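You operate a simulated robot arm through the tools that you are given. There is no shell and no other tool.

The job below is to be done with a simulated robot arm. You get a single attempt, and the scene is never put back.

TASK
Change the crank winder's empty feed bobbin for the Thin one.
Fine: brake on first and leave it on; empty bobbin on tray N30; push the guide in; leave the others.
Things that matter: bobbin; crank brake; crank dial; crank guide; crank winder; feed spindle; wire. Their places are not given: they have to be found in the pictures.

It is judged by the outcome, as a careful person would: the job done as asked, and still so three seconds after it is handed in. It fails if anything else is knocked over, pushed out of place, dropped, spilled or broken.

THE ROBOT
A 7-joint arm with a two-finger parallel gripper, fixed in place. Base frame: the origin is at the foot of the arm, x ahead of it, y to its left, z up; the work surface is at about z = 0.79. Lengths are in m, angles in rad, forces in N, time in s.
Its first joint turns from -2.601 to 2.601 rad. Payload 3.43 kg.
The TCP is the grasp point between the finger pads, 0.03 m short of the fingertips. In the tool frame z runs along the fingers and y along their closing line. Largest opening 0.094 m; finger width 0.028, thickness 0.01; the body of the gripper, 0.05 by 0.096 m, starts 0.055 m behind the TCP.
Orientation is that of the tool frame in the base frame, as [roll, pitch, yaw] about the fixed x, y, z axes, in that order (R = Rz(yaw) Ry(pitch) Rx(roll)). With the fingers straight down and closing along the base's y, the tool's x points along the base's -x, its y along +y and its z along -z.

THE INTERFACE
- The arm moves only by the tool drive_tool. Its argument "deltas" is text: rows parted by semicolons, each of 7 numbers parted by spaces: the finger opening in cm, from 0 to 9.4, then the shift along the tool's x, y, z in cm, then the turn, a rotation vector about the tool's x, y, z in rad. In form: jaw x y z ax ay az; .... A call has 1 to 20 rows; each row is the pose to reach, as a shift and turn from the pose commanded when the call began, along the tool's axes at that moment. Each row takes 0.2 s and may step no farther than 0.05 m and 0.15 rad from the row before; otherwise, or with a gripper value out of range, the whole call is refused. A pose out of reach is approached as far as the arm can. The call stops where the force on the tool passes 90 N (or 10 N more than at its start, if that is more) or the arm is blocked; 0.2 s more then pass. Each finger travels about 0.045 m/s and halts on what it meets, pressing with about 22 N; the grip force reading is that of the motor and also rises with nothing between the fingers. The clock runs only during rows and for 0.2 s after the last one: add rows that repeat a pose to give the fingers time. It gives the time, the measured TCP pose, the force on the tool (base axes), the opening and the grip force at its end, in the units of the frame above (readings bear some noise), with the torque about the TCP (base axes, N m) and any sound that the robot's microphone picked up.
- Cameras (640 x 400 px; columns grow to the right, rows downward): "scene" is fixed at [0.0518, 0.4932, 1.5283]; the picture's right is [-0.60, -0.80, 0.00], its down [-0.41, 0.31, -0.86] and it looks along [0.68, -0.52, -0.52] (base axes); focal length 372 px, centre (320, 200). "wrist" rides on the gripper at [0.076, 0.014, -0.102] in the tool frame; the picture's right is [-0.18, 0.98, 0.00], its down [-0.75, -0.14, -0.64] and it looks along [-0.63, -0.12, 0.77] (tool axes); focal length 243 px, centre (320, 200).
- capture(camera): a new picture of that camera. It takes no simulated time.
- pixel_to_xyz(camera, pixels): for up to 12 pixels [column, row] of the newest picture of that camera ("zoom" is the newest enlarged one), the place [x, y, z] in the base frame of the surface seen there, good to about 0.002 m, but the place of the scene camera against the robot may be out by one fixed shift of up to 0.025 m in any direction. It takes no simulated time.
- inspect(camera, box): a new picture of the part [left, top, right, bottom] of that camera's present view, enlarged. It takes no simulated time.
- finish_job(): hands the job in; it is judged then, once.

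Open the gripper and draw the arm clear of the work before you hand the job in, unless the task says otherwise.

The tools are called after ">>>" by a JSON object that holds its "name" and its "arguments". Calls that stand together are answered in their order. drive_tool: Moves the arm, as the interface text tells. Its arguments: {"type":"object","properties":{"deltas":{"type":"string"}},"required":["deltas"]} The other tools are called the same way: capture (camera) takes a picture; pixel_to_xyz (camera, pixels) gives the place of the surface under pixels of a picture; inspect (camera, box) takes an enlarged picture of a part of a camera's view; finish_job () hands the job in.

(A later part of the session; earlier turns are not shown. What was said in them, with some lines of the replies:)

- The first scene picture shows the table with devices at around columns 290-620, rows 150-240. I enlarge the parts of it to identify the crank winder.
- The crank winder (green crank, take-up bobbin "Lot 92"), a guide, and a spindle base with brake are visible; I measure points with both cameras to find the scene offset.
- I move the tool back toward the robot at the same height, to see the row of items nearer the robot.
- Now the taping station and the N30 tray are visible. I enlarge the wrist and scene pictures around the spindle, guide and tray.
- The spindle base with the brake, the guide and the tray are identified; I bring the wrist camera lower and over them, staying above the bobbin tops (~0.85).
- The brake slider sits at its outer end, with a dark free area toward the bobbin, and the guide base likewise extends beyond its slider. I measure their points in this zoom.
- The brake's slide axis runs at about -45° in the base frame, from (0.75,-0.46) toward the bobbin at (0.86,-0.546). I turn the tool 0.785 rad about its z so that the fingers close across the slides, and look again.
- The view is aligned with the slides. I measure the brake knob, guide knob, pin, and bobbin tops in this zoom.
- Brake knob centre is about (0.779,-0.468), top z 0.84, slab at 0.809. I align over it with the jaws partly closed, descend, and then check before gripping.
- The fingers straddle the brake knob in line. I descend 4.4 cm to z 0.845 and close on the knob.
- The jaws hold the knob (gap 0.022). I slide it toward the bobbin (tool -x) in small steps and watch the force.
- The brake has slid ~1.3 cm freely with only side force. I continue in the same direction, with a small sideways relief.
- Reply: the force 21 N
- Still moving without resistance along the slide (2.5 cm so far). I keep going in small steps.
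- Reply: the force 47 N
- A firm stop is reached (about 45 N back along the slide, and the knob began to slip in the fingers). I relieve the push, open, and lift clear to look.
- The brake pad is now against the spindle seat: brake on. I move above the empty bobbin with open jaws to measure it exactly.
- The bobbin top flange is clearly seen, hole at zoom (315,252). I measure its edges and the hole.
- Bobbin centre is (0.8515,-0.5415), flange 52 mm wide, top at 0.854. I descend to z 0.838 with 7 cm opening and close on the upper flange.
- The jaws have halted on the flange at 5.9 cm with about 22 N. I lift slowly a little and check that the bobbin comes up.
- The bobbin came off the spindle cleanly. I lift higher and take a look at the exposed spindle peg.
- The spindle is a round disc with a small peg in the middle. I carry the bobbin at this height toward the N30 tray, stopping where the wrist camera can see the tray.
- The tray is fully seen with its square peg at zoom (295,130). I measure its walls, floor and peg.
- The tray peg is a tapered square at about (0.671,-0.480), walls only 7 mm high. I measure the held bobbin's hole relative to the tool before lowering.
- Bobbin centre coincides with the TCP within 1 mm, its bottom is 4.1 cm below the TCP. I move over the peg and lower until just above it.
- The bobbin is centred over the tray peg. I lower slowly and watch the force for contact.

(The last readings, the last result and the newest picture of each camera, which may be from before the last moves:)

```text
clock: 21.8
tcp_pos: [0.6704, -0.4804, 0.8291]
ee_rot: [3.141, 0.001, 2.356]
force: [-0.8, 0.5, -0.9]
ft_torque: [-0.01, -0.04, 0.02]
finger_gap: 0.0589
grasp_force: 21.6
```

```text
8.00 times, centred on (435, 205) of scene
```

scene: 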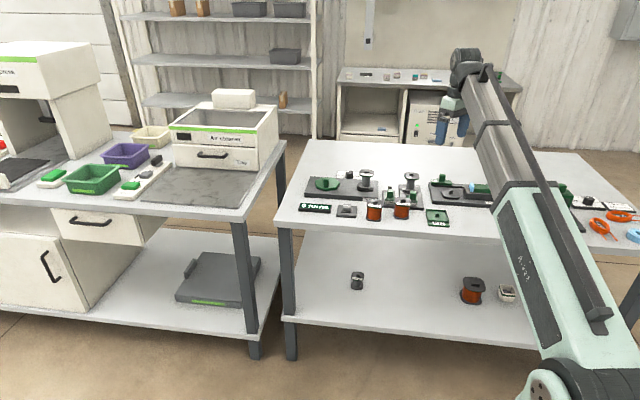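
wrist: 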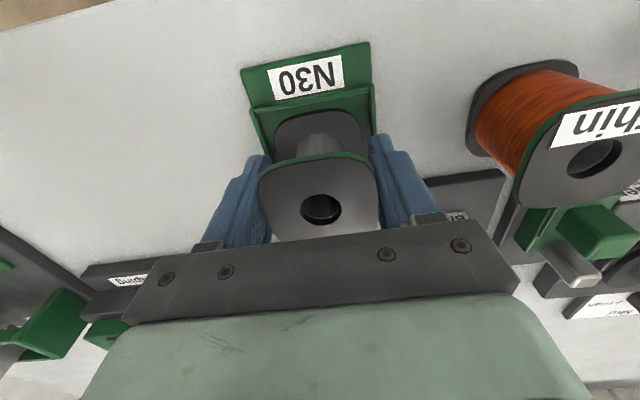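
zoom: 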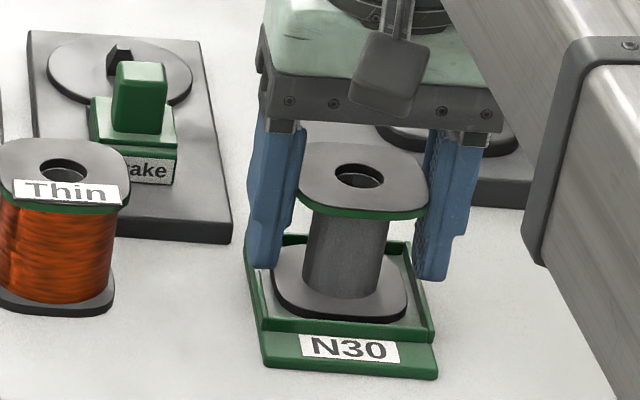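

No contact yet and the peg has entered the bore; I lower the last few millimetres.

>>> {"name": "drive_tool", "arguments": {"deltas": "4 0 0 0.1 0 0 0; 4 0 0 0.2 0 0 0; 4 0 0 0.3 0 0 0"}}

```text
clock: 22.6
tcp_pos: [0.6703, -0.4795, 0.8268]
ee_rot: [-3.14, 0.002, 2.357]
force: [-0.8, 0.2, 21.6]
ft_torque: [-0.12, -0.15, 0.0]
finger_gap: 0.0589
grasp_force: 21.7
```

Contact with the tray floor (about 22 N up). I back off 1 mm, open to 7 cm, and rise straight up.

>>> {"name": "drive_tool", "arguments": {"deltas": "4 0 0 -0.1 0 0 0; 7 0 0 -0.1 0 0 0; 7 0 0 -0.1 0 0 0; 7 0 0 -0.1 0 0 0; 7 0 0 -2 0 0 0; 7 0 0 -5 0 0 0; 7 0 0 -9 0 0 0; 7 0 0 -12 0 0 0; 7 0 0 -12 0 0 0"}}

>>> {"name": "capture", "arguments": {"camera": "wrist"}}

>>> {"name": "inspect", "arguments": {"camera": "scene", "box": [370, 160, 470, 230]}}

```text
clock: 24.6
tcp_pos: [0.6695, -0.4779, 0.947]
ee_rot: [-3.14, 0.0, 2.356]
force: [-0.6, -0.4, -0.4]
ft_torque: [0.02, 0.01, -0.01]
finger_gap: 0.0699
grasp_force: 0.1
```

```text
taken
```

wrist: 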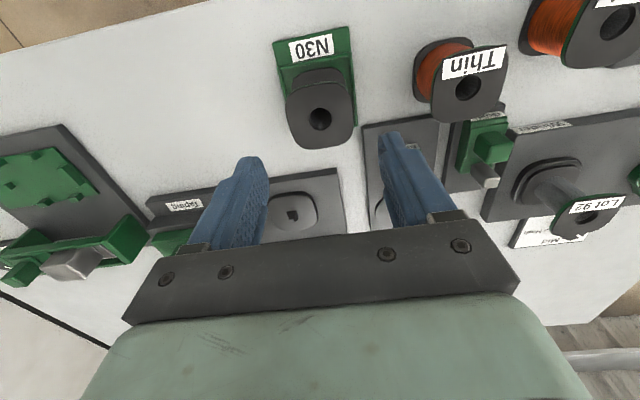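

```text
5.71 times, centred on (420, 195) of scene
```

zoom: 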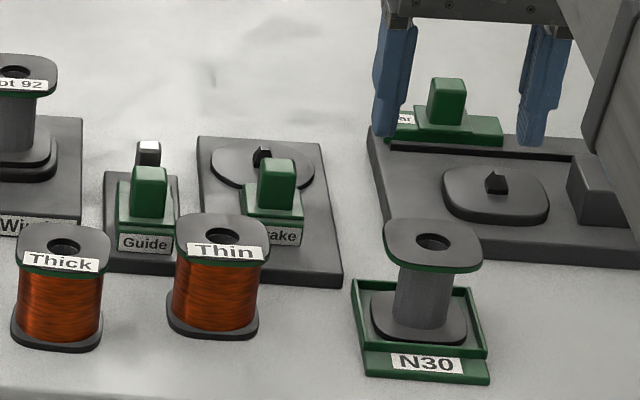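

The empty bobbin sits squarely on tray N30. Now I move sideways over the Thin bobbin at the same height and measure it.

>>> {"name": "drive_tool", "arguments": {"deltas": "7 -0.6 4 0 0 0 0; 7 -1.2 8 0 0 0 0; 7 -1.8 11 0 0 0 0; 7 -2 13.2 0 0 0 0; 7 -2 13.2 0 0 0 0"}}

>>> {"name": "capture", "arguments": {"camera": "wrist"}}

>>> {"name": "inspect", "arguments": {"camera": "wrist", "box": [240, 20, 400, 150]}}

```text
clock: 25.8
tcp_pos: [0.7756, -0.3996, 0.9456]
ee_rot: [3.141, -0.001, 2.359]
force: [-0.3, -0.3, 0.5]
ft_torque: [-0.03, 0.01, -0.04]
finger_gap: 0.07
grasp_force: 0.2
```

```text
taken
```

wrist: 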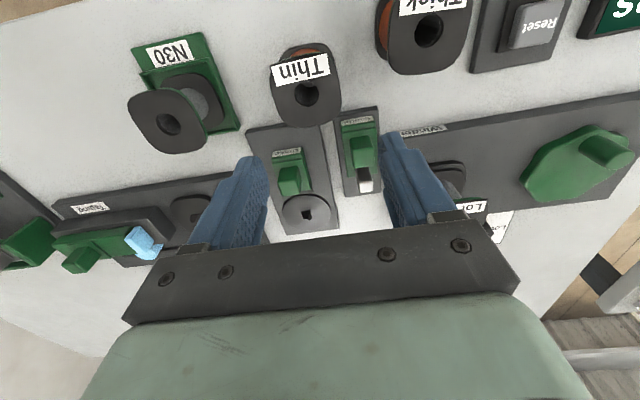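

```text
3.08 times, centred on (320, 85) of wrist
```

zoom: 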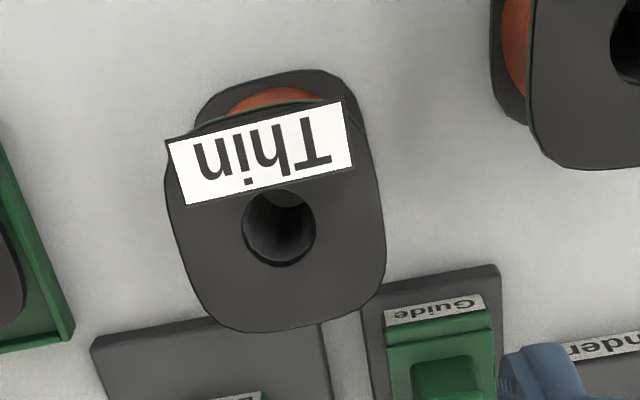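

I measure the Thin bobbin's hole and flange edges, and the spindle disc and peg now visible at wrist (306,214).

>>> {"name": "pixel_to_xyz", "arguments": {"camera": "zoom", "pixels": [[234, 228], [322, 228], [278, 274], [263, 184], [174, 228], [376, 228], [280, 322], [173, 145], [347, 103], [185, 260], [380, 260], [250, 120]]}}

>>> {"name": "inspect", "arguments": {"camera": "wrist", "box": [260, 140, 360, 240]}}

```text
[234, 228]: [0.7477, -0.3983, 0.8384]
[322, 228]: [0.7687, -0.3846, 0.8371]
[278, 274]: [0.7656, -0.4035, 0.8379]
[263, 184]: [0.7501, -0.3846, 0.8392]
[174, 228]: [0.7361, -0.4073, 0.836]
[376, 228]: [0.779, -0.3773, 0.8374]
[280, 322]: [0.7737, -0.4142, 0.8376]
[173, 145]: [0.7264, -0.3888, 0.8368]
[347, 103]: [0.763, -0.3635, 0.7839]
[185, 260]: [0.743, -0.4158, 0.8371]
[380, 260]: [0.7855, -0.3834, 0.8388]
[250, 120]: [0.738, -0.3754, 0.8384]
```

```text
4.00 times, centred on (310, 190) of wrist
```

zoom: 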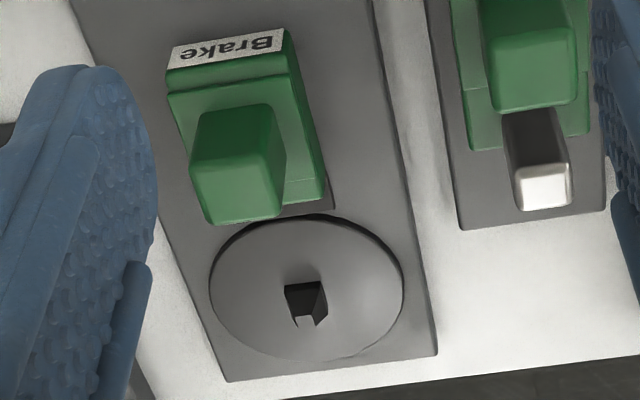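

Thin's centre is about (0.758,-0.393), top 0.838, with 1.5 cm finger clearance to Thick. I align and descend to z 0.8225.

>>> {"name": "drive_tool", "arguments": {"deltas": "7 1 -0.5 2 0 0 0; 7 1.85 -0.8 4 0 0 0; 7 1.85 -0.8 7 0 0 0; 7 1.85 -0.8 8 0 0 0; 7 1.85 -0.8 8 0 0 0"}}

>>> {"name": "capture", "arguments": {"camera": "wrist"}}

>>> {"name": "inspect", "arguments": {"camera": "scene", "box": [350, 160, 450, 230]}}

```text
clock: 27.0
tcp_pos: [0.7592, -0.3931, 0.8652]
ee_rot: [-3.141, -0.001, 2.358]
force: [0.4, -0.3, 0.0]
ft_torque: [-0.01, -0.01, 0.01]
finger_gap: 0.0697
grasp_force: 0.1
```

```text
taken
```

wrist: 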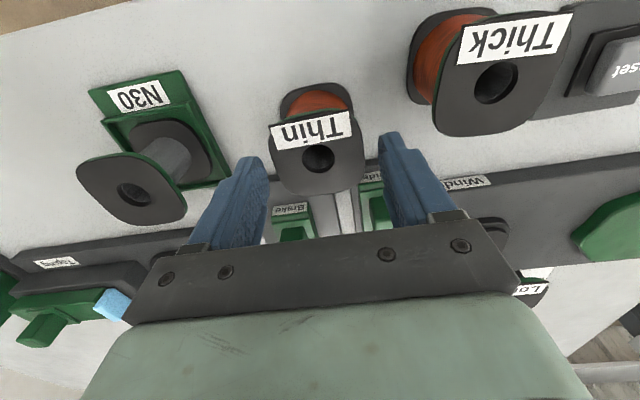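

```text
5.71 times, centred on (400, 195) of scene
```

zoom: 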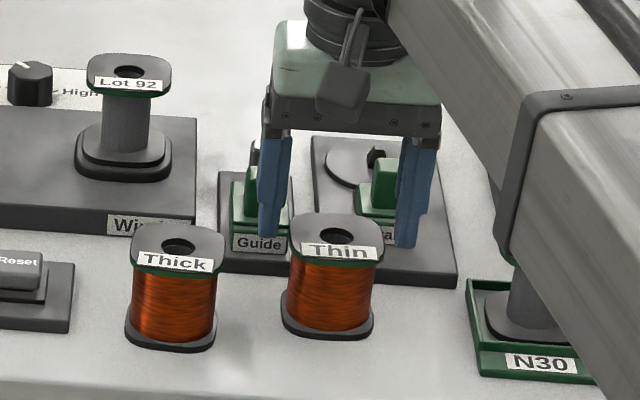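

Aligned within a millimetre. I descend 4.25 cm and close on the flange.

>>> {"name": "drive_tool", "arguments": {"deltas": "7 0.1 -0.05 1.5 0 0 0; 7 0.1 -0.05 3 0 0 0; 7 0.1 -0.05 4.25 0 0 0; 7 0.1 -0.05 4.25 0 0 0; 4 0.1 -0.05 4.25 0 0 0; 4 0.1 -0.05 4.25 0 0 0; 4 0.1 -0.05 4.25 0 0 0; 4 0.1 -0.05 4.25 0 0 0"}}

>>> {"name": "capture", "arguments": {"camera": "wrist"}}

>>> {"name": "inspect", "arguments": {"camera": "scene", "box": [350, 160, 450, 230]}}

```text
clock: 28.8
tcp_pos: [0.758, -0.3933, 0.8234]
ee_rot: [-3.141, 0.001, 2.356]
force: [-0.1, 0.1, -0.3]
ft_torque: [-0.09, -0.11, 0.08]
finger_gap: 0.0597
grasp_force: 22.2
```

```text
taken
```

wrist: 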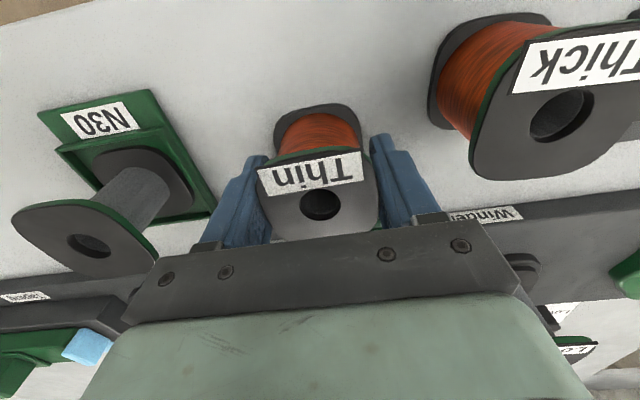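

```text
5.71 times, centred on (400, 195) of scene
```

zoom: 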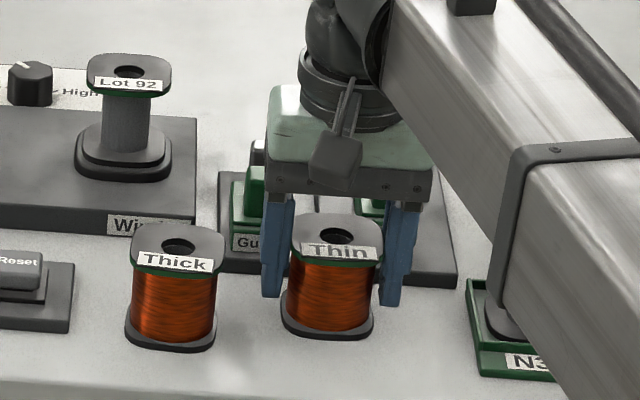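

Thin is gripped (gap 0.0597, 22 N). I lift it slowly first and check.

>>> {"name": "drive_tool", "arguments": {"deltas": "4 0 0 -0.5 0 0 0; 4 0 0 -1.2 0 0 0; 4 0 0 -2.2 0 0 0; 4 0 0 -3.2 0 0 0; 4 0 0 -4.5 0 0 0; 4 0 0 -6 0 0 0; 4 0 0 -6 0 0 0"}}

>>> {"name": "capture", "arguments": {"camera": "wrist"}}

>>> {"name": "inspect", "arguments": {"camera": "wrist", "box": [245, 145, 395, 245]}}

>>> {"name": "inspect", "arguments": {"camera": "scene", "box": [350, 160, 450, 230]}}

```text
clock: 30.4
tcp_pos: [0.7584, -0.3934, 0.8832]
ee_rot: [-3.14, 0.001, 2.356]
force: [0.0, 0.5, -2.9]
ft_torque: [0.02, -0.04, -0.01]
finger_gap: 0.0595
grasp_force: 22.4
```

```text
taken
```

wrist: 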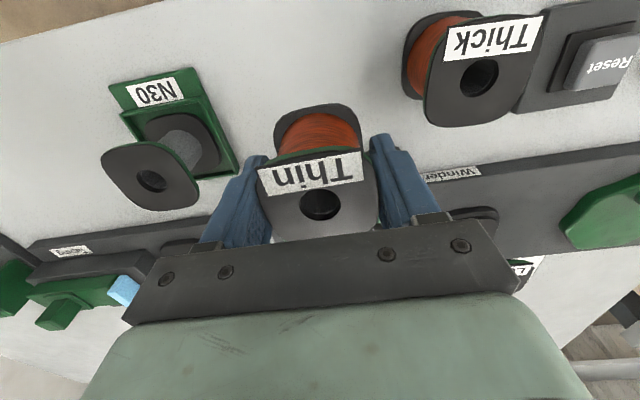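

```text
4.00 times, centred on (320, 195) of wrist
```

zoom: 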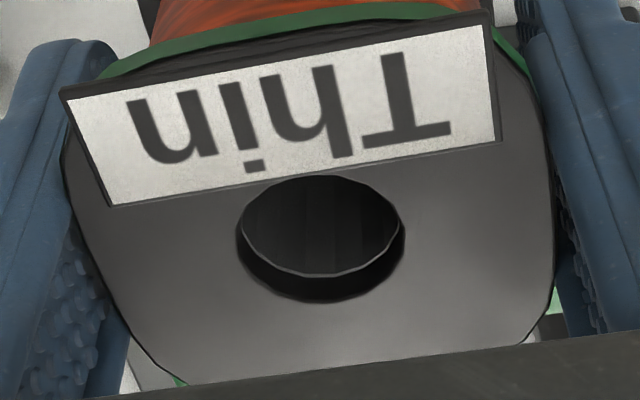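

```text
5.71 times, centred on (400, 195) of scene
```

zoom: 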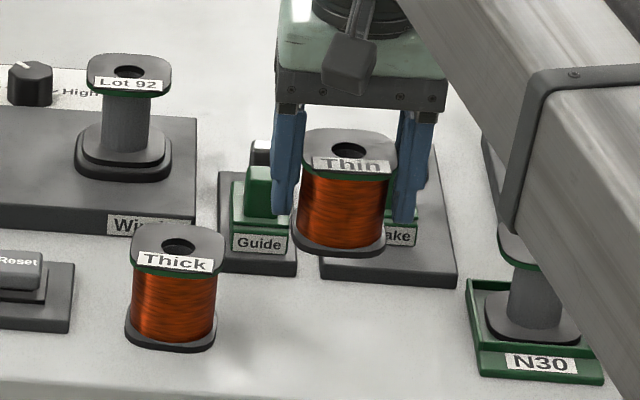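

Thin is lifted level, 2.9 N. In this view its hole is slightly nearer the camera side than the empty bobbin's was, so I measure the exact offset to the TCP.

>>> {"name": "inspect", "arguments": {"camera": "wrist", "box": [245, 145, 395, 245]}}

>>> {"name": "pixel_to_xyz", "arguments": {"camera": "zoom", "pixels": [[230, 250], [412, 245], [325, 312], [315, 180], [320, 172], [75, 220], [552, 220], [325, 340], [550, 280], [85, 280]]}}

```text
4.00 times, centred on (320, 195) of wrist
```

zoom: 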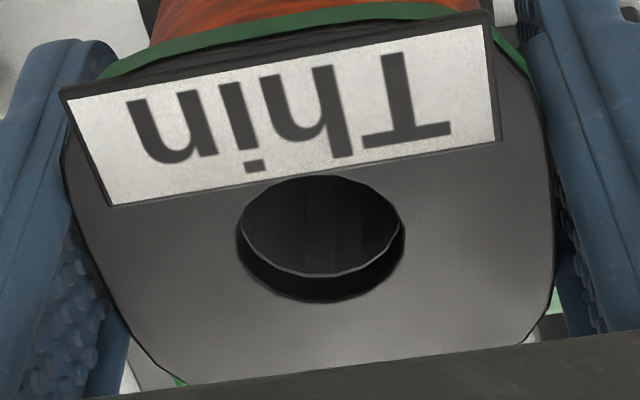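

```text
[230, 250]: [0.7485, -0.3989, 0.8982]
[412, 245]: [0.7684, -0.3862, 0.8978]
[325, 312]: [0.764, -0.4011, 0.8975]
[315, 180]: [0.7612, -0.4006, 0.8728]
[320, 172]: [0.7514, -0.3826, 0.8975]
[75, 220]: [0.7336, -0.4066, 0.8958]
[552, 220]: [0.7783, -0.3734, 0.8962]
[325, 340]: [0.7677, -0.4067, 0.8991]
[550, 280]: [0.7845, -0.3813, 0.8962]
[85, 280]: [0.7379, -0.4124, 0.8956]
```

Thin's centre is about 1.5 mm toward the camera side of the TCP; I account for that. I raise it and carry it over the spindle at (u,v) of the old bobbin's centre.

>>> {"name": "drive_tool", "arguments": {"deltas": "4 0 0 -2.5 0 0 0; 4 0 0 -5 0 0 0; 4 -1 -0.3 -7 0 0 0; 4 -4 -1 -7.5 0 0 0; 4 -7 -2 -7.5 0 0 0; 4 -10 -3 -7.5 0 0 0; 4 -13 -3.97 -7.5 0 0 0; 4 -13 -3.97 -7.5 0 0 0"}}

>>> {"name": "capture", "arguments": {"camera": "wrist"}}

>>> {"name": "inspect", "arguments": {"camera": "wrist", "box": [260, 30, 400, 150]}}

```text
clock: 32.2
tcp_pos: [0.8225, -0.5126, 0.9576]
ee_rot: [3.142, 0.0, 2.356]
force: [0.7, -0.6, -3.2]
ft_torque: [0.0, -0.03, 0.01]
finger_gap: 0.0595
grasp_force: 21.8
```

```text
taken
```

wrist: 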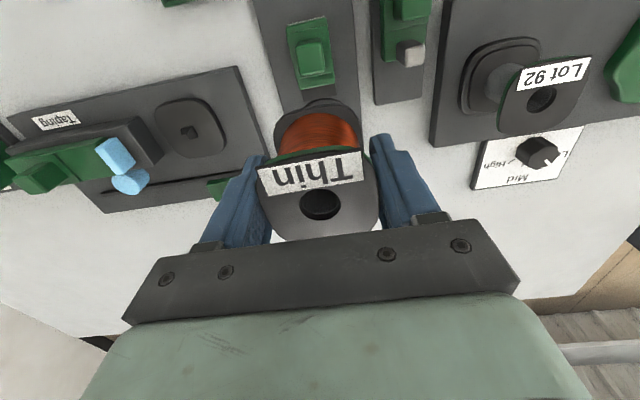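

```text
3.33 times, centred on (330, 90) of wrist
```

zoom: 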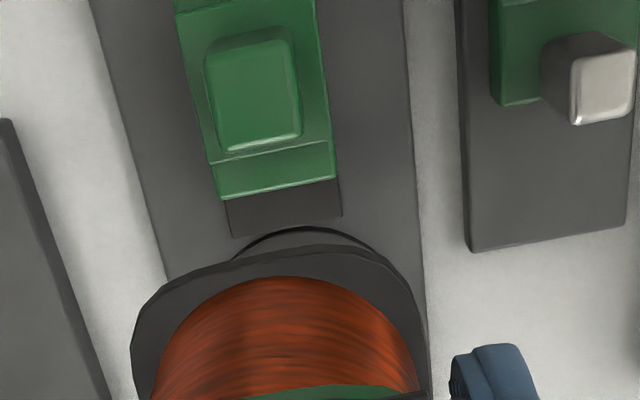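

The tool is at u 0.944; I advance 4.2 cm so Thin is over the peg and lower to just above it.

>>> {"name": "drive_tool", "arguments": {"deltas": "4 -2 -0.05 1 0 0 0; 4 -4.2 -0.05 3 0 0 0; 4 -4.2 -0.05 6 0 0 0; 4 -4.2 -0.05 8 0 0 0; 4 -4.2 -0.05 9.4 0 0 0; 4 -4.2 -0.05 9.4 0 0 0"}}

>>> {"name": "capture", "arguments": {"camera": "wrist"}}

>>> {"name": "inspect", "arguments": {"camera": "scene", "box": [380, 160, 450, 215]}}

```text
clock: 33.6
tcp_pos: [0.8523, -0.5424, 0.8628]
ee_rot: [3.141, 0.001, 2.357]
force: [0.1, -0.2, -3.5]
ft_torque: [0.04, 0.0, 0.0]
finger_gap: 0.0596
grasp_force: 21.6
```

```text
taken
```

wrist: 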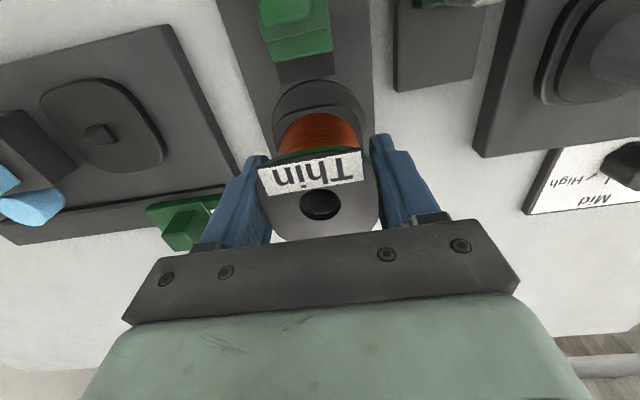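

```text
7.27 times, centred on (415, 188) of scene
```

zoom: 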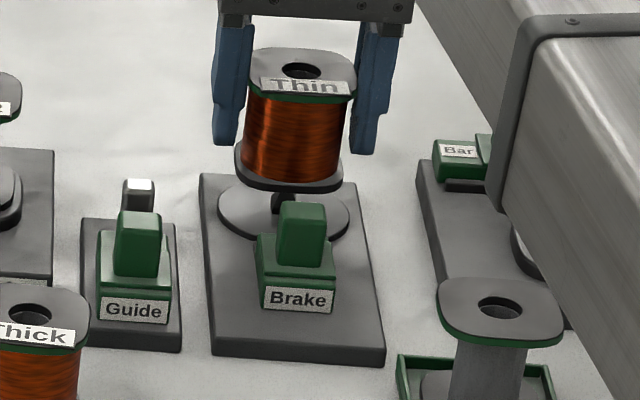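

Thin hangs directly over the spindle peg. I lower slowly, watching for contact at about z 0.84.

>>> {"name": "drive_tool", "arguments": {"deltas": "4 0 0 0.6 0 0 0; 4 0 0 1.1 0 0 0; 4 0 0 1.5 0 0 0; 4 0 0 1.8 0 0 0; 4 0 0 2.05 0 0 0; 4 0 0 2.05 0 0 0"}}

>>> {"name": "inspect", "arguments": {"camera": "scene", "box": [380, 160, 450, 215]}}

>>> {"name": "capture", "arguments": {"camera": "wrist"}}

```text
clock: 35.0
tcp_pos: [0.8514, -0.5432, 0.8434]
ee_rot: [3.141, -0.001, 2.358]
force: [-0.6, -0.3, -3.0]
ft_torque: [-0.01, -0.04, 0.02]
finger_gap: 0.0597
grasp_force: 22.1
```

```text
7.27 times, centred on (415, 188) of scene
```

zoom: 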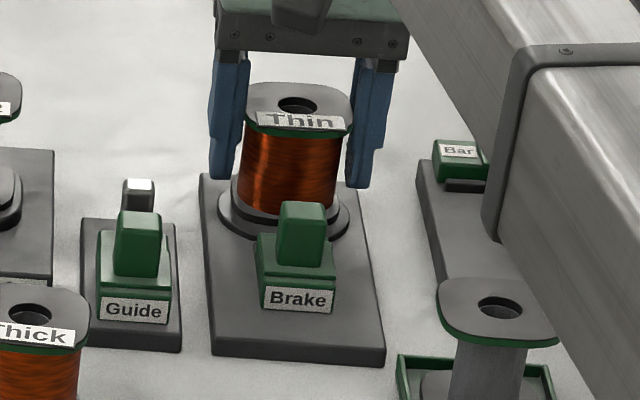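

```text
taken
```

wrist: 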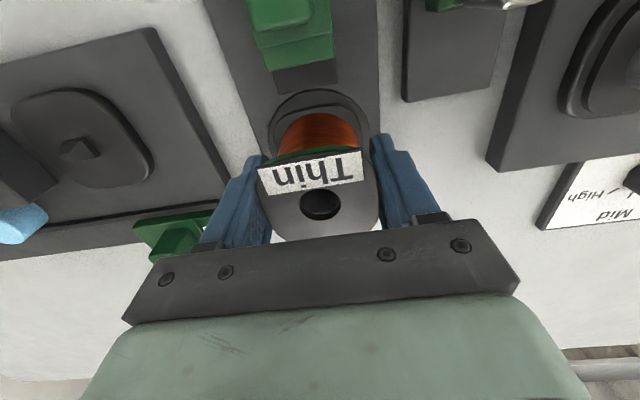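

No contact so far and the peg is inside the bore. I lower in millimetre steps until it seats.

>>> {"name": "drive_tool", "arguments": {"deltas": "4 0 0 0.1 0 0 0; 4 0 0 0.2 0 0 0; 4 0 0 0.3 0 0 0; 4 0 0 0.35 0 0 0"}}

```text
clock: 36.0
tcp_pos: [0.8521, -0.5433, 0.8397]
ee_rot: [3.141, 0.0, 2.354]
force: [0.0, 0.4, -2.1]
ft_torque: [-0.02, -0.01, -0.01]
finger_gap: 0.0595
grasp_force: 22.4
```

Still only its own weight (-2 N). I go on by small steps.

>>> {"name": "drive_tool", "arguments": {"deltas": "4 0 0 0.08 0 0 0; 4 0 0 0.16 0 0 0; 4 0 0 0.24 0 0 0"}}

```text
clock: 36.8
tcp_pos: [0.851, -0.5425, 0.8385]
ee_rot: [3.14, 0.004, 2.357]
force: [1.2, -4.0, 18.8]
ft_torque: [0.27, 0.19, 0.16]
finger_gap: 0.0597
grasp_force: 22.4
```

It is seated (about 21 N upward at the expected height). I back off 1 mm, open to 7 cm, and rise.

>>> {"name": "drive_tool", "arguments": {"deltas": "4 0 0 -0.12 0 0 0; 7 0 0 -0.12 0 0 0; 7 0 0 -0.12 0 0 0; 7 0 0 -0.12 0 0 0; 7 0 0 -2 0 0 0; 7 0 0 -5 0 0 0; 7 0 0 -9 0 0 0; 7 0 0 -11 0 0 0; 7 0 0 -11 0 0 0"}}

>>> {"name": "capture", "arguments": {"camera": "wrist"}}

>>> {"name": "inspect", "arguments": {"camera": "wrist", "box": [240, 20, 400, 160]}}

>>> {"name": "inspect", "arguments": {"camera": "scene", "box": [370, 160, 450, 220]}}

```text
clock: 38.8
tcp_pos: [0.8511, -0.5416, 0.9483]
ee_rot: [3.141, 0.001, 2.357]
force: [0.2, -0.1, 0.5]
ft_torque: [0.03, -0.01, 0.0]
finger_gap: 0.0699
grasp_force: 0.1
```

```text
taken
```

wrist: 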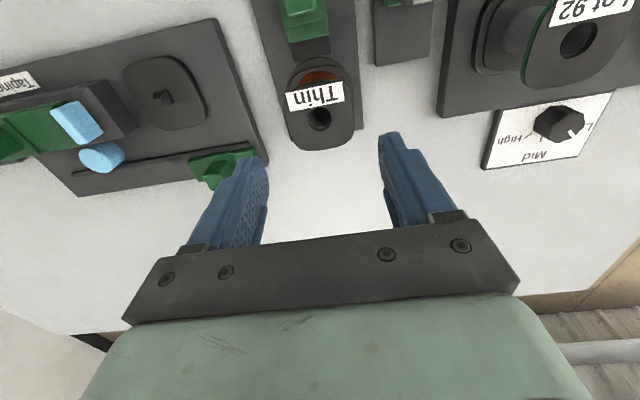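

```text
2.86 times, centred on (320, 90) of wrist
```

zoom: 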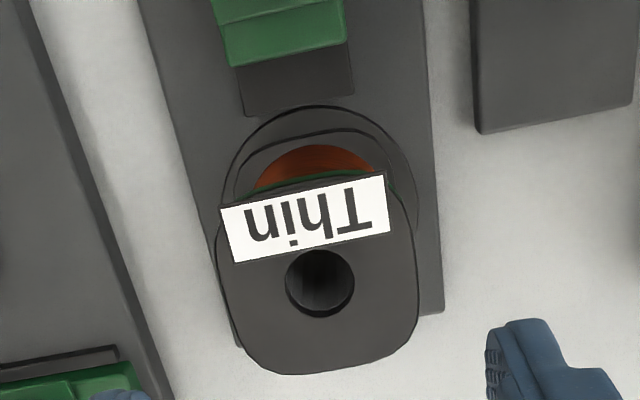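

```text
6.67 times, centred on (410, 190) of scene
```

zoom: 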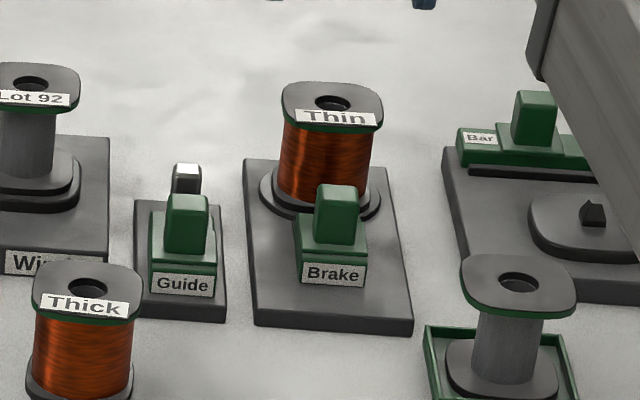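

Thin sits flat on the spindle. Before the guide, I move back to measure the brake's present position against the disc and to look at the guide.

>>> {"name": "drive_tool", "arguments": {"deltas": "7 3 1 0 0 0 0; 6 6 2 0 0 0 0; 4 7.5 3 0 0 0 0; 4 7.5 4 0 0 0 0; 4 7.5 4 0 0 0 0"}}

>>> {"name": "capture", "arguments": {"camera": "wrist"}}

>>> {"name": "inspect", "arguments": {"camera": "wrist", "box": [220, 50, 380, 170]}}

```text
clock: 40.0
tcp_pos: [0.8251, -0.4603, 0.9479]
ee_rot: [3.141, 0.001, 2.356]
force: [1.0, -0.1, 0.2]
ft_torque: [0.0, 0.01, 0.0]
finger_gap: 0.04
grasp_force: 0.1
```

```text
taken
```

wrist: 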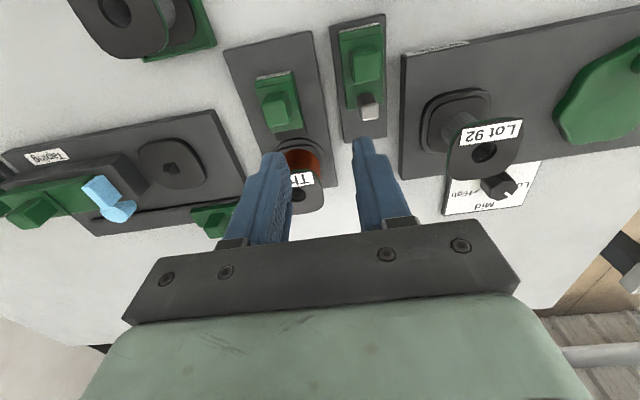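

```text
3.33 times, centred on (300, 110) of wrist
```

zoom: 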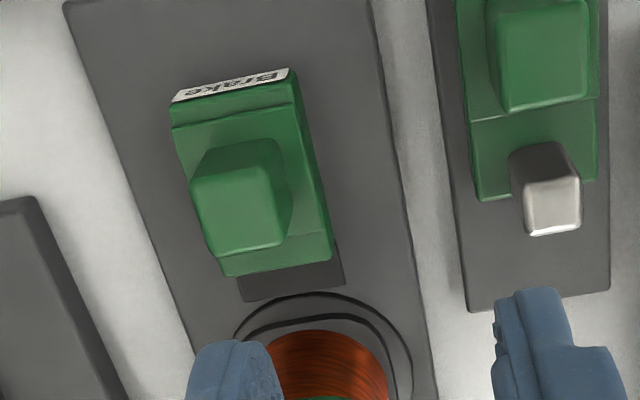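

The pad edge (zoom ~ (295,291)) appears to meet the disc edge. I measure both, the knobs and the guide.

>>> {"name": "pixel_to_xyz", "arguments": {"camera": "zoom", "pixels": [[250, 290], [335, 276], [290, 283], [305, 300], [235, 195], [230, 240], [198, 215], [285, 200], [540, 55], [550, 205], [510, 100], [582, 95]]}}

>>> {"name": "inspect", "arguments": {"camera": "wrist", "box": [270, 110, 330, 160]}}

>>> {"name": "inspect", "arguments": {"camera": "wrist", "box": [320, 10, 400, 150]}}

```text
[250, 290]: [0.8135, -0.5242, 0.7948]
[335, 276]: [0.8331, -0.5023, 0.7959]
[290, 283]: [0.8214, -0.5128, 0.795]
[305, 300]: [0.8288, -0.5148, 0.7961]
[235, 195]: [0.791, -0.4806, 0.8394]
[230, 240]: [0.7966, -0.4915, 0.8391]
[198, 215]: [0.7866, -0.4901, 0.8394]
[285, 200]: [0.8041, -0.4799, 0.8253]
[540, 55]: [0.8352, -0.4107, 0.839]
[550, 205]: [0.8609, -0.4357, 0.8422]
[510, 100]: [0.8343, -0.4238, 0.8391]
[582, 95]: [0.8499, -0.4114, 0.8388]
```

```text
8.00 times, centred on (300, 135) of wrist
```

zoom: 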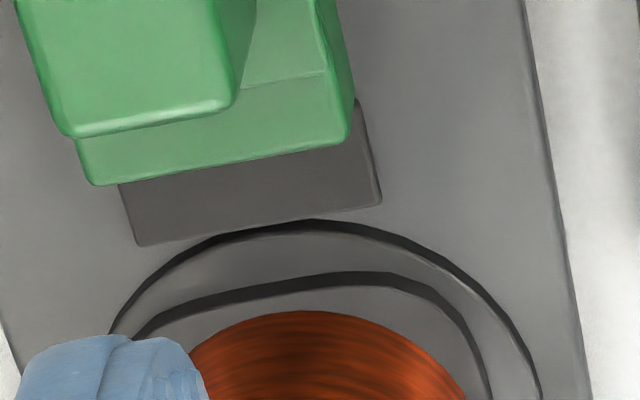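

```text
2.86 times, centred on (360, 80) of wrist
```

zoom: 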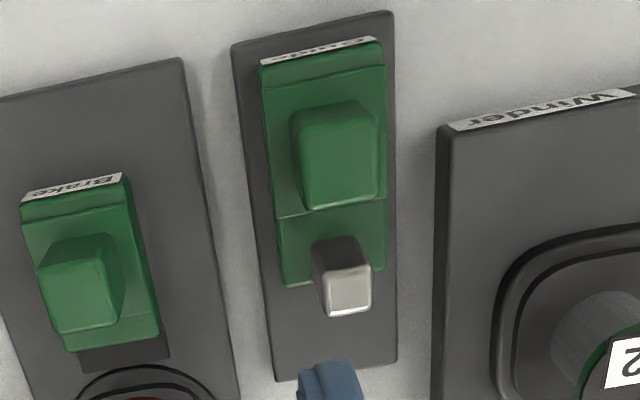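

The pad meets the disc, but since I released the brake while still easing back, I will confirm by pushing the knob again with closed fingers. I close, go behind the knob (u≈0.8715, v≈0.2195) and lower to z 0.846.

>>> {"name": "drive_tool", "arguments": {"deltas": "2 2 -2 0 0 0 0; 0 3.73 -3.84 0 0 0 0; 0 3.73 -3.84 2 0 0 0; 0 3.73 -3.84 5 0 0 0; 0 3.73 -3.84 8 0 0 0; 0 3.73 -3.84 10.2 0 0 0; 0 3.73 -3.84 10.2 0 0 0"}}

>>> {"name": "capture", "arguments": {"camera": "wrist"}}

>>> {"name": "inspect", "arguments": {"camera": "scene", "box": [370, 160, 450, 220]}}

```text
clock: 41.6
tcp_pos: [0.772, -0.4629, 0.8457]
ee_rot: [-3.141, -0.001, 2.356]
force: [-0.3, 0.2, 0.1]
ft_torque: [0.0, 0.04, 0.0]
finger_gap: 0.0002
grasp_force: 22.3
```

```text
taken
```

wrist: 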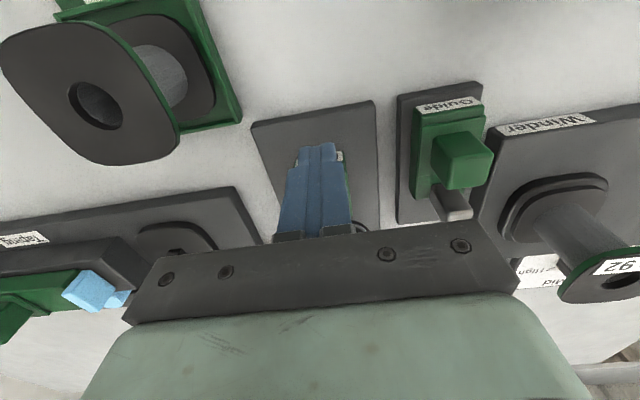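

```text
6.67 times, centred on (410, 190) of scene
```

zoom: 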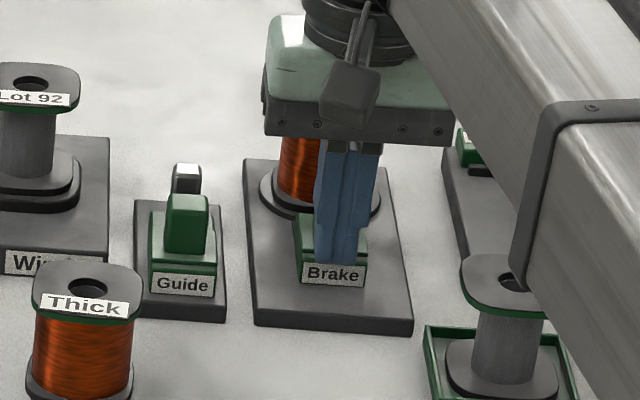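

The closed fingers are behind the brake knob. I push gently forward in small steps.

>>> {"name": "drive_tool", "arguments": {"deltas": "0 -0.4 0.05 0 0 0 0; 0 -0.7 0.05 0 0 0 0; 0 -0.9 0.05 0 0 0 0; 0 -1.1 0.05 0 0 0 0"}}

```text
clock: 42.6
tcp_pos: [0.7785, -0.4657, 0.8446]
ee_rot: [-3.141, -0.006, 2.357]
force: [-22.9, 21.8, -7.2]
ft_torque: [0.31, 0.08, -0.01]
finger_gap: 0.0001
grasp_force: 22.2
```

The knob does not move (31 N reaction at once), so the brake is fully on. I back off, rise, and go behind the guide knob (u≈0.845, v≈0.300).

>>> {"name": "drive_tool", "arguments": {"deltas": "0 0.8 0 0 0 0 0; 0 1.2 0 0 0 0 0; 0 1.2 0 -3 0 0 0; 0 1.2 0 -5.5 0 0 0; 0 1.2 0 -5.5 0 0 0"}}

>>> {"name": "capture", "arguments": {"camera": "wrist"}}

>>> {"name": "inspect", "arguments": {"camera": "wrist", "box": [340, 20, 500, 200]}}

```text
clock: 43.8
tcp_pos: [0.7728, -0.4619, 0.9002]
ee_rot: [-3.141, -0.001, 2.356]
force: [0.1, 0.1, -0.3]
ft_torque: [-0.02, 0.02, 0.0]
finger_gap: 0.0001
grasp_force: 21.9
```

```text
taken
```

wrist: 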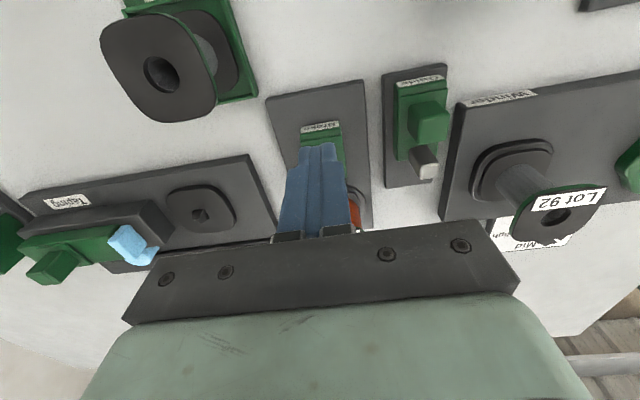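

```text
2.22 times, centred on (420, 110) of wrist
```

zoom: 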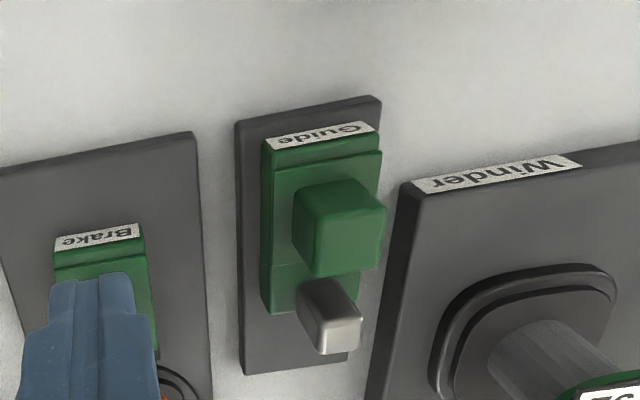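

I move behind the guide knob above everything, then check clearance to Thick before lowering.

>>> {"name": "drive_tool", "arguments": {"deltas": "0 1.2 4 0 0 0 0; 0 2.4 8 0 0 0 0; 0 2.4 8 0 0 0 0"}}

>>> {"name": "capture", "arguments": {"camera": "wrist"}}

>>> {"name": "inspect", "arguments": {"camera": "scene", "box": [350, 160, 430, 220]}}

>>> {"name": "pixel_to_xyz", "arguments": {"camera": "wrist", "pixels": [[375, 100], [380, 120], [370, 80], [400, 130]]}}

```text
clock: 44.6
tcp_pos: [0.8118, -0.3868, 0.9032]
ee_rot: [3.14, -0.001, 2.357]
force: [-0.1, -0.3, -0.4]
ft_torque: [-0.02, 0.0, 0.01]
finger_gap: 0.0
grasp_force: 21.4
```

```text
taken
```

wrist: 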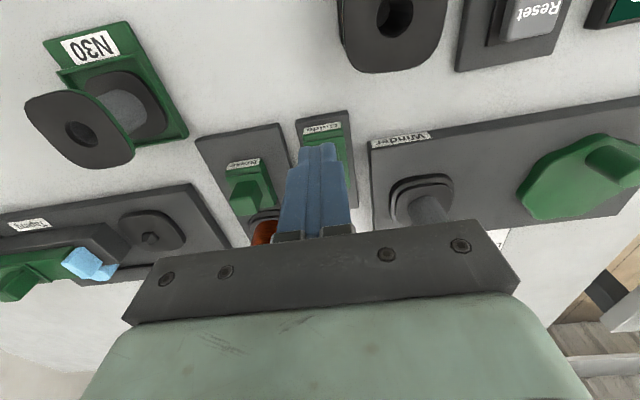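

```text
6.67 times, centred on (390, 190) of scene
```

zoom: 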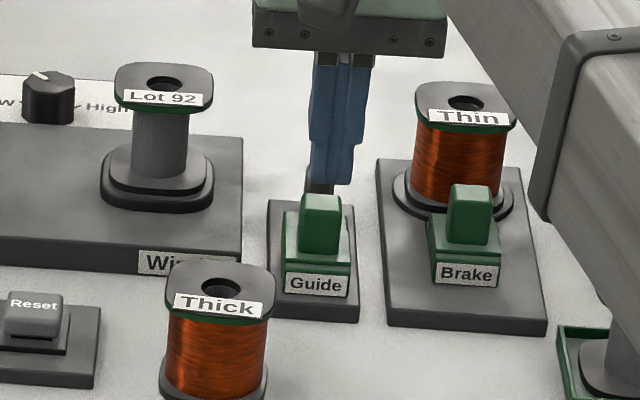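

```text
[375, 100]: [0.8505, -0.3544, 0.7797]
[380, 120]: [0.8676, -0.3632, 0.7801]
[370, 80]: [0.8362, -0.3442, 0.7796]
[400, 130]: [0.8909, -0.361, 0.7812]
```

I check Thick's nearest flange edge position first.

>>> {"name": "pixel_to_xyz", "arguments": {"camera": "wrist", "pixels": [[350, 60], [345, 45], [342, 20], [385, 70], [425, 64]]}}

```text
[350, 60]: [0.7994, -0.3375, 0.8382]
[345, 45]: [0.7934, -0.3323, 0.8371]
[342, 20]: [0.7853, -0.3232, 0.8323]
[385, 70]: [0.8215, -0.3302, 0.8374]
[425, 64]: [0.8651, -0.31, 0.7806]
```

Thick's edge is at u 0.815, clear of the fingers (0.833 onward). I lower to z 0.846.

>>> {"name": "drive_tool", "arguments": {"deltas": "0 0 0 2 0 0 0; 0 0 0 4 0 0 0; 0 0 0 5.7 0 0 0; 0 0 0 5.7 0 0 0"}}

>>> {"name": "capture", "arguments": {"camera": "wrist"}}

>>> {"name": "inspect", "arguments": {"camera": "scene", "box": [350, 160, 430, 220]}}

```text
clock: 45.6
tcp_pos: [0.8114, -0.3884, 0.8439]
ee_rot: [-3.141, -0.001, 2.358]
force: [0.1, 0.8, -0.6]
ft_torque: [-0.03, 0.02, -0.01]
finger_gap: 0.0002
grasp_force: 21.9
```

```text
taken
```

wrist: 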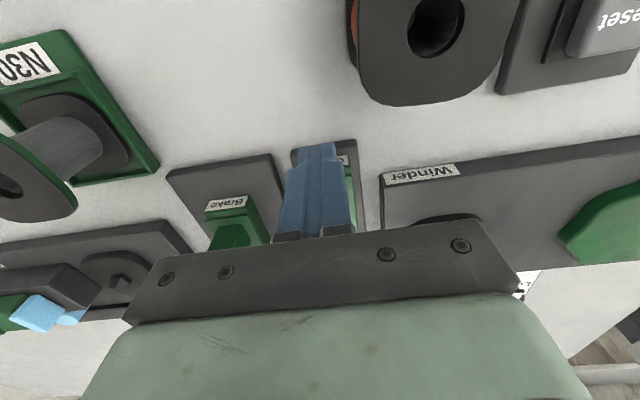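

```text
6.67 times, centred on (390, 190) of scene
```

zoom: 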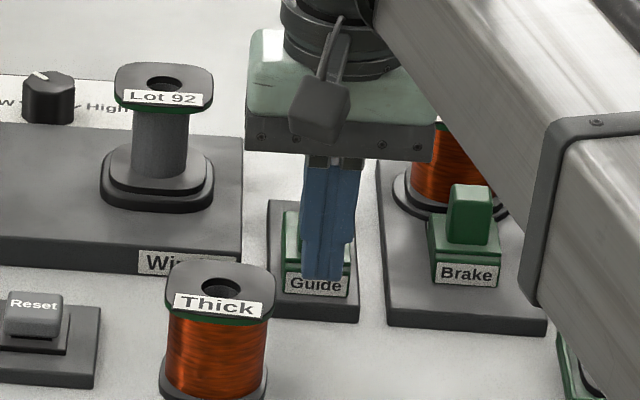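

The fingers are behind the guide knob. I push forward (tool -x) in small steps.

>>> {"name": "drive_tool", "arguments": {"deltas": "0 -0.5 0.1 0 0 0 0; 0 -1 0.1 0 0 0 0; 0 -1.3 0.1 0 0 0 0; 0 -1.6 0.1 0 0 0 0; 0 -1.9 0.1 0 0 0 0"}}

>>> {"name": "inspect", "arguments": {"camera": "scene", "box": [350, 160, 430, 220]}}

```text
clock: 46.8
tcp_pos: [0.8257, -0.4009, 0.8428]
ee_rot: [-3.14, 0.001, 2.356]
force: [-0.8, 1.0, 1.5]
ft_torque: [-0.01, 0.01, 0.0]
finger_gap: 0.0001
grasp_force: 22.0
```

```text
6.67 times, centred on (390, 190) of scene
```

zoom: 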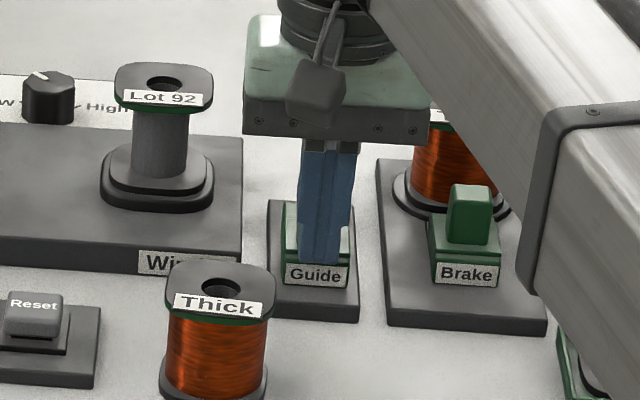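

The guide label has begun to move (row 283→273) with little force. I continue.

>>> {"name": "drive_tool", "arguments": {"deltas": "0 -0.3 0 0 0 0 0; 0 -0.6 0 0 0 0 0; 0 -0.9 0 0 0 0 0; 0 -1.2 0 0 0 0 0; 0 -1.5 0 0 0 0 0"}}

>>> {"name": "inspect", "arguments": {"camera": "scene", "box": [350, 160, 430, 220]}}

```text
clock: 48.0
tcp_pos: [0.8371, -0.4115, 0.8431]
ee_rot: [-3.141, 0.0, 2.357]
force: [-0.7, 0.2, -0.1]
ft_torque: [0.0, 0.0, 0.03]
finger_gap: 0.0004
grasp_force: 21.9
```

```text
6.67 times, centred on (390, 190) of scene
```

zoom: 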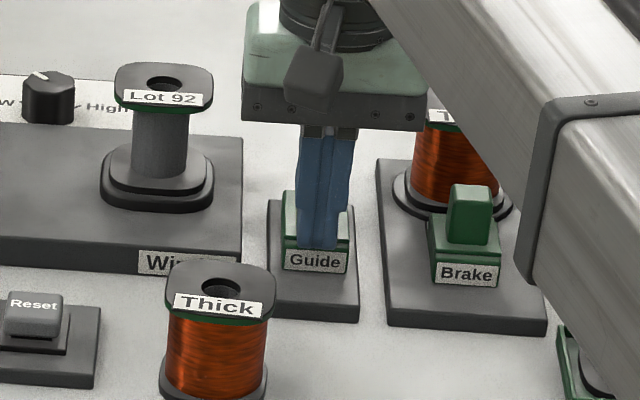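

The guide keeps moving freely (label now at row 260). I continue in the same way.

>>> {"name": "drive_tool", "arguments": {"deltas": "0 -0.3 0 0 0 0 0; 0 -0.6 0 0 0 0 0; 0 -0.9 0 0 0 0 0; 0 -1.1 0 0 0 0 0"}}

>>> {"name": "inspect", "arguments": {"camera": "scene", "box": [350, 160, 430, 220]}}

```text
clock: 49.0
tcp_pos: [0.8449, -0.4195, 0.8434]
ee_rot: [-3.141, 0.001, 2.356]
force: [-0.9, 1.0, -0.9]
ft_torque: [0.02, 0.02, 0.01]
finger_gap: 0.0
grasp_force: 22.1
```

```text
6.67 times, centred on (390, 190) of scene
```

zoom: 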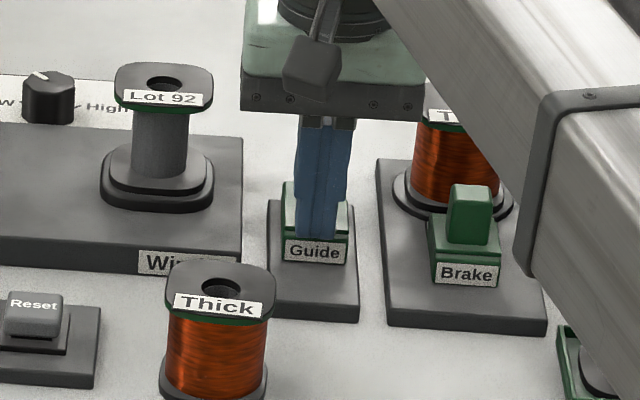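

Still free (TCP u 0.894, label row 252). I keep pushing in small steps toward the stop.

>>> {"name": "drive_tool", "arguments": {"deltas": "0 -0.2 0 0 0 0 0; 0 -0.4 0 0 0 0 0; 0 -0.6 0 0 0 0 0; 0 -0.8 0 0 0 0 0"}}

>>> {"name": "inspect", "arguments": {"camera": "scene", "box": [350, 160, 430, 220]}}

```text
clock: 50.0
tcp_pos: [0.8507, -0.4238, 0.8426]
ee_rot: [-3.141, 0.0, 2.355]
force: [-0.4, 1.3, 0.4]
ft_torque: [0.01, 0.0, -0.03]
finger_gap: 0.0001
grasp_force: 21.6
```

```text
6.67 times, centred on (390, 190) of scene
```

zoom: 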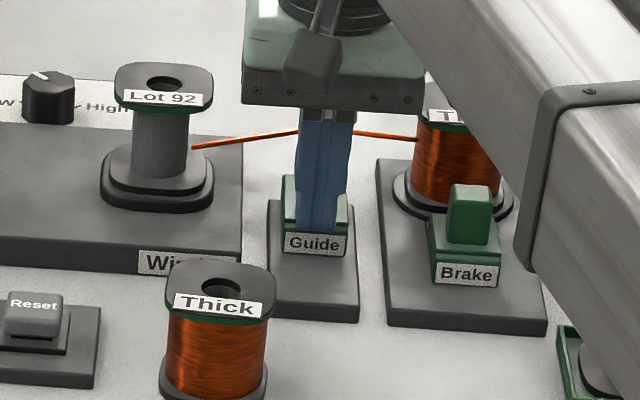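

A wire now runs from Thin past the guide to Lot 92: the guide has engaged it. I push on gently to the stop.

>>> {"name": "drive_tool", "arguments": {"deltas": "0 -0.15 0 0 0 0 0; 0 -0.3 0 0 0 0 0; 0 -0.45 0 0 0 0 0; 0 -0.6 0 0 0 0 0"}}

>>> {"name": "inspect", "arguments": {"camera": "scene", "box": [350, 160, 430, 220]}}

```text
clock: 51.0
tcp_pos: [0.8504, -0.4253, 0.843]
ee_rot: [-3.141, -0.01, 2.357]
force: [-24.7, 28.7, -6.7]
ft_torque: [0.44, -0.09, 0.0]
finger_gap: 0.0002
grasp_force: 21.7
```

```text
6.67 times, centred on (390, 190) of scene
```

zoom: 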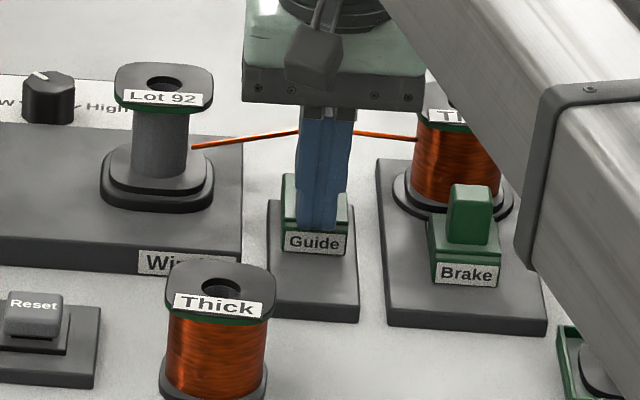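

The guide is at its stop (38 N). I back away from the knob, rise straight up and draw the arm clear.

>>> {"name": "drive_tool", "arguments": {"deltas": "0 0.6 0 0 0 0 0; 0 1.5 0 0 0 0 0; 0 2 0 0 0 0 0; 0 2 0 -3 0 0 0; 0 2 0 -7 0 0 0; 2 2 0 -11 0 0 0; 5 4 0 -15 0 0 0; 8 7 0 -18 0 0 0; 9.4 10 0 -20 0 0 0; 9.4 12 0 -20 0 0 0; 9.4 12 0 -20 0 0 0"}}

>>> {"name": "capture", "arguments": {"camera": "wrist"}}

>>> {"name": "capture", "arguments": {"camera": "scene"}}

>>> {"name": "inspect", "arguments": {"camera": "scene", "box": [350, 160, 460, 230]}}

>>> {"name": "inspect", "arguments": {"camera": "scene", "box": [290, 160, 400, 230]}}

```text
clock: 53.4
tcp_pos: [0.7671, -0.3433, 1.0442]
ee_rot: [3.14, 0.001, 2.355]
force: [-1.1, -0.3, 0.1]
ft_torque: [0.02, 0.0, 0.02]
finger_gap: 0.0937
grasp_force: 0.1
```

```text
taken
```

wrist: 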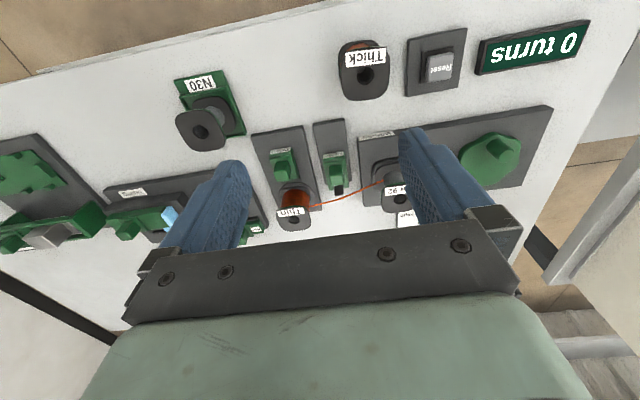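

```text
taken
```

scene: 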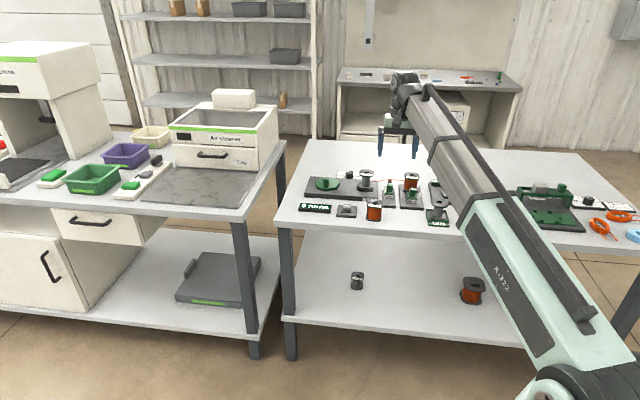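

```text
5.71 times, centred on (405, 195) of scene
```

zoom: 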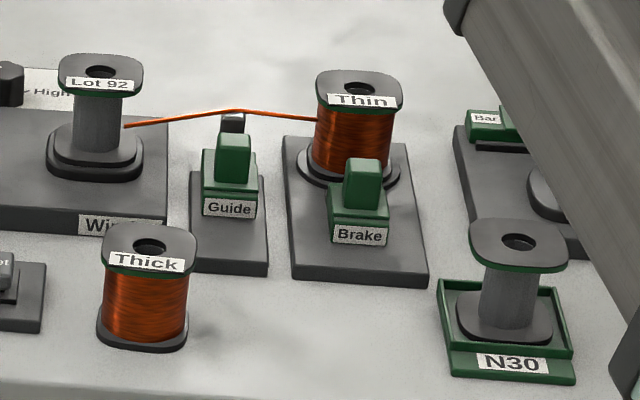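

```text
5.71 times, centred on (345, 195) of scene
```

zoom: 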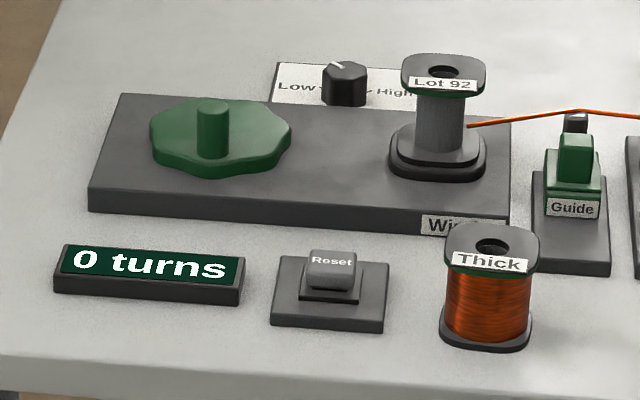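

Thin is on the spindle with its wire running over the guide to Lot 92. The brake is on, the guide is in, the empty bobbin is on N30, and the other items are unmoved. The gripper is open and clear, so I hand the job in.

>>> {"name": "finish_job", "arguments": {}}

```text
The job is handed in.
```

The Thin bobbin is now on the crank winder's feed spindle, and the job is handed in. I don't have the judge's result.

- **Brake:** I pushed it on first, before touching any bobbin. I tested it again with about 31 N after fitting Thin, and it was still hard against its stop.
- **Empty bobbin:** it sits flat on the peg of tray N30.
- **Thin bobbin:** it is seated on the feed spindle at the same height as the old one was.
- **Guide:** I pushed it in to its stop. The wire now runs from Thin past the guide to the Lot 92 bobbin.
- **Everything else:** Thick, Lot 92, the crank, the dial and the reset button were left alone. The counter still reads 0 turns, and nothing was knocked or dropped.

The gripper is open and raised well above the table.
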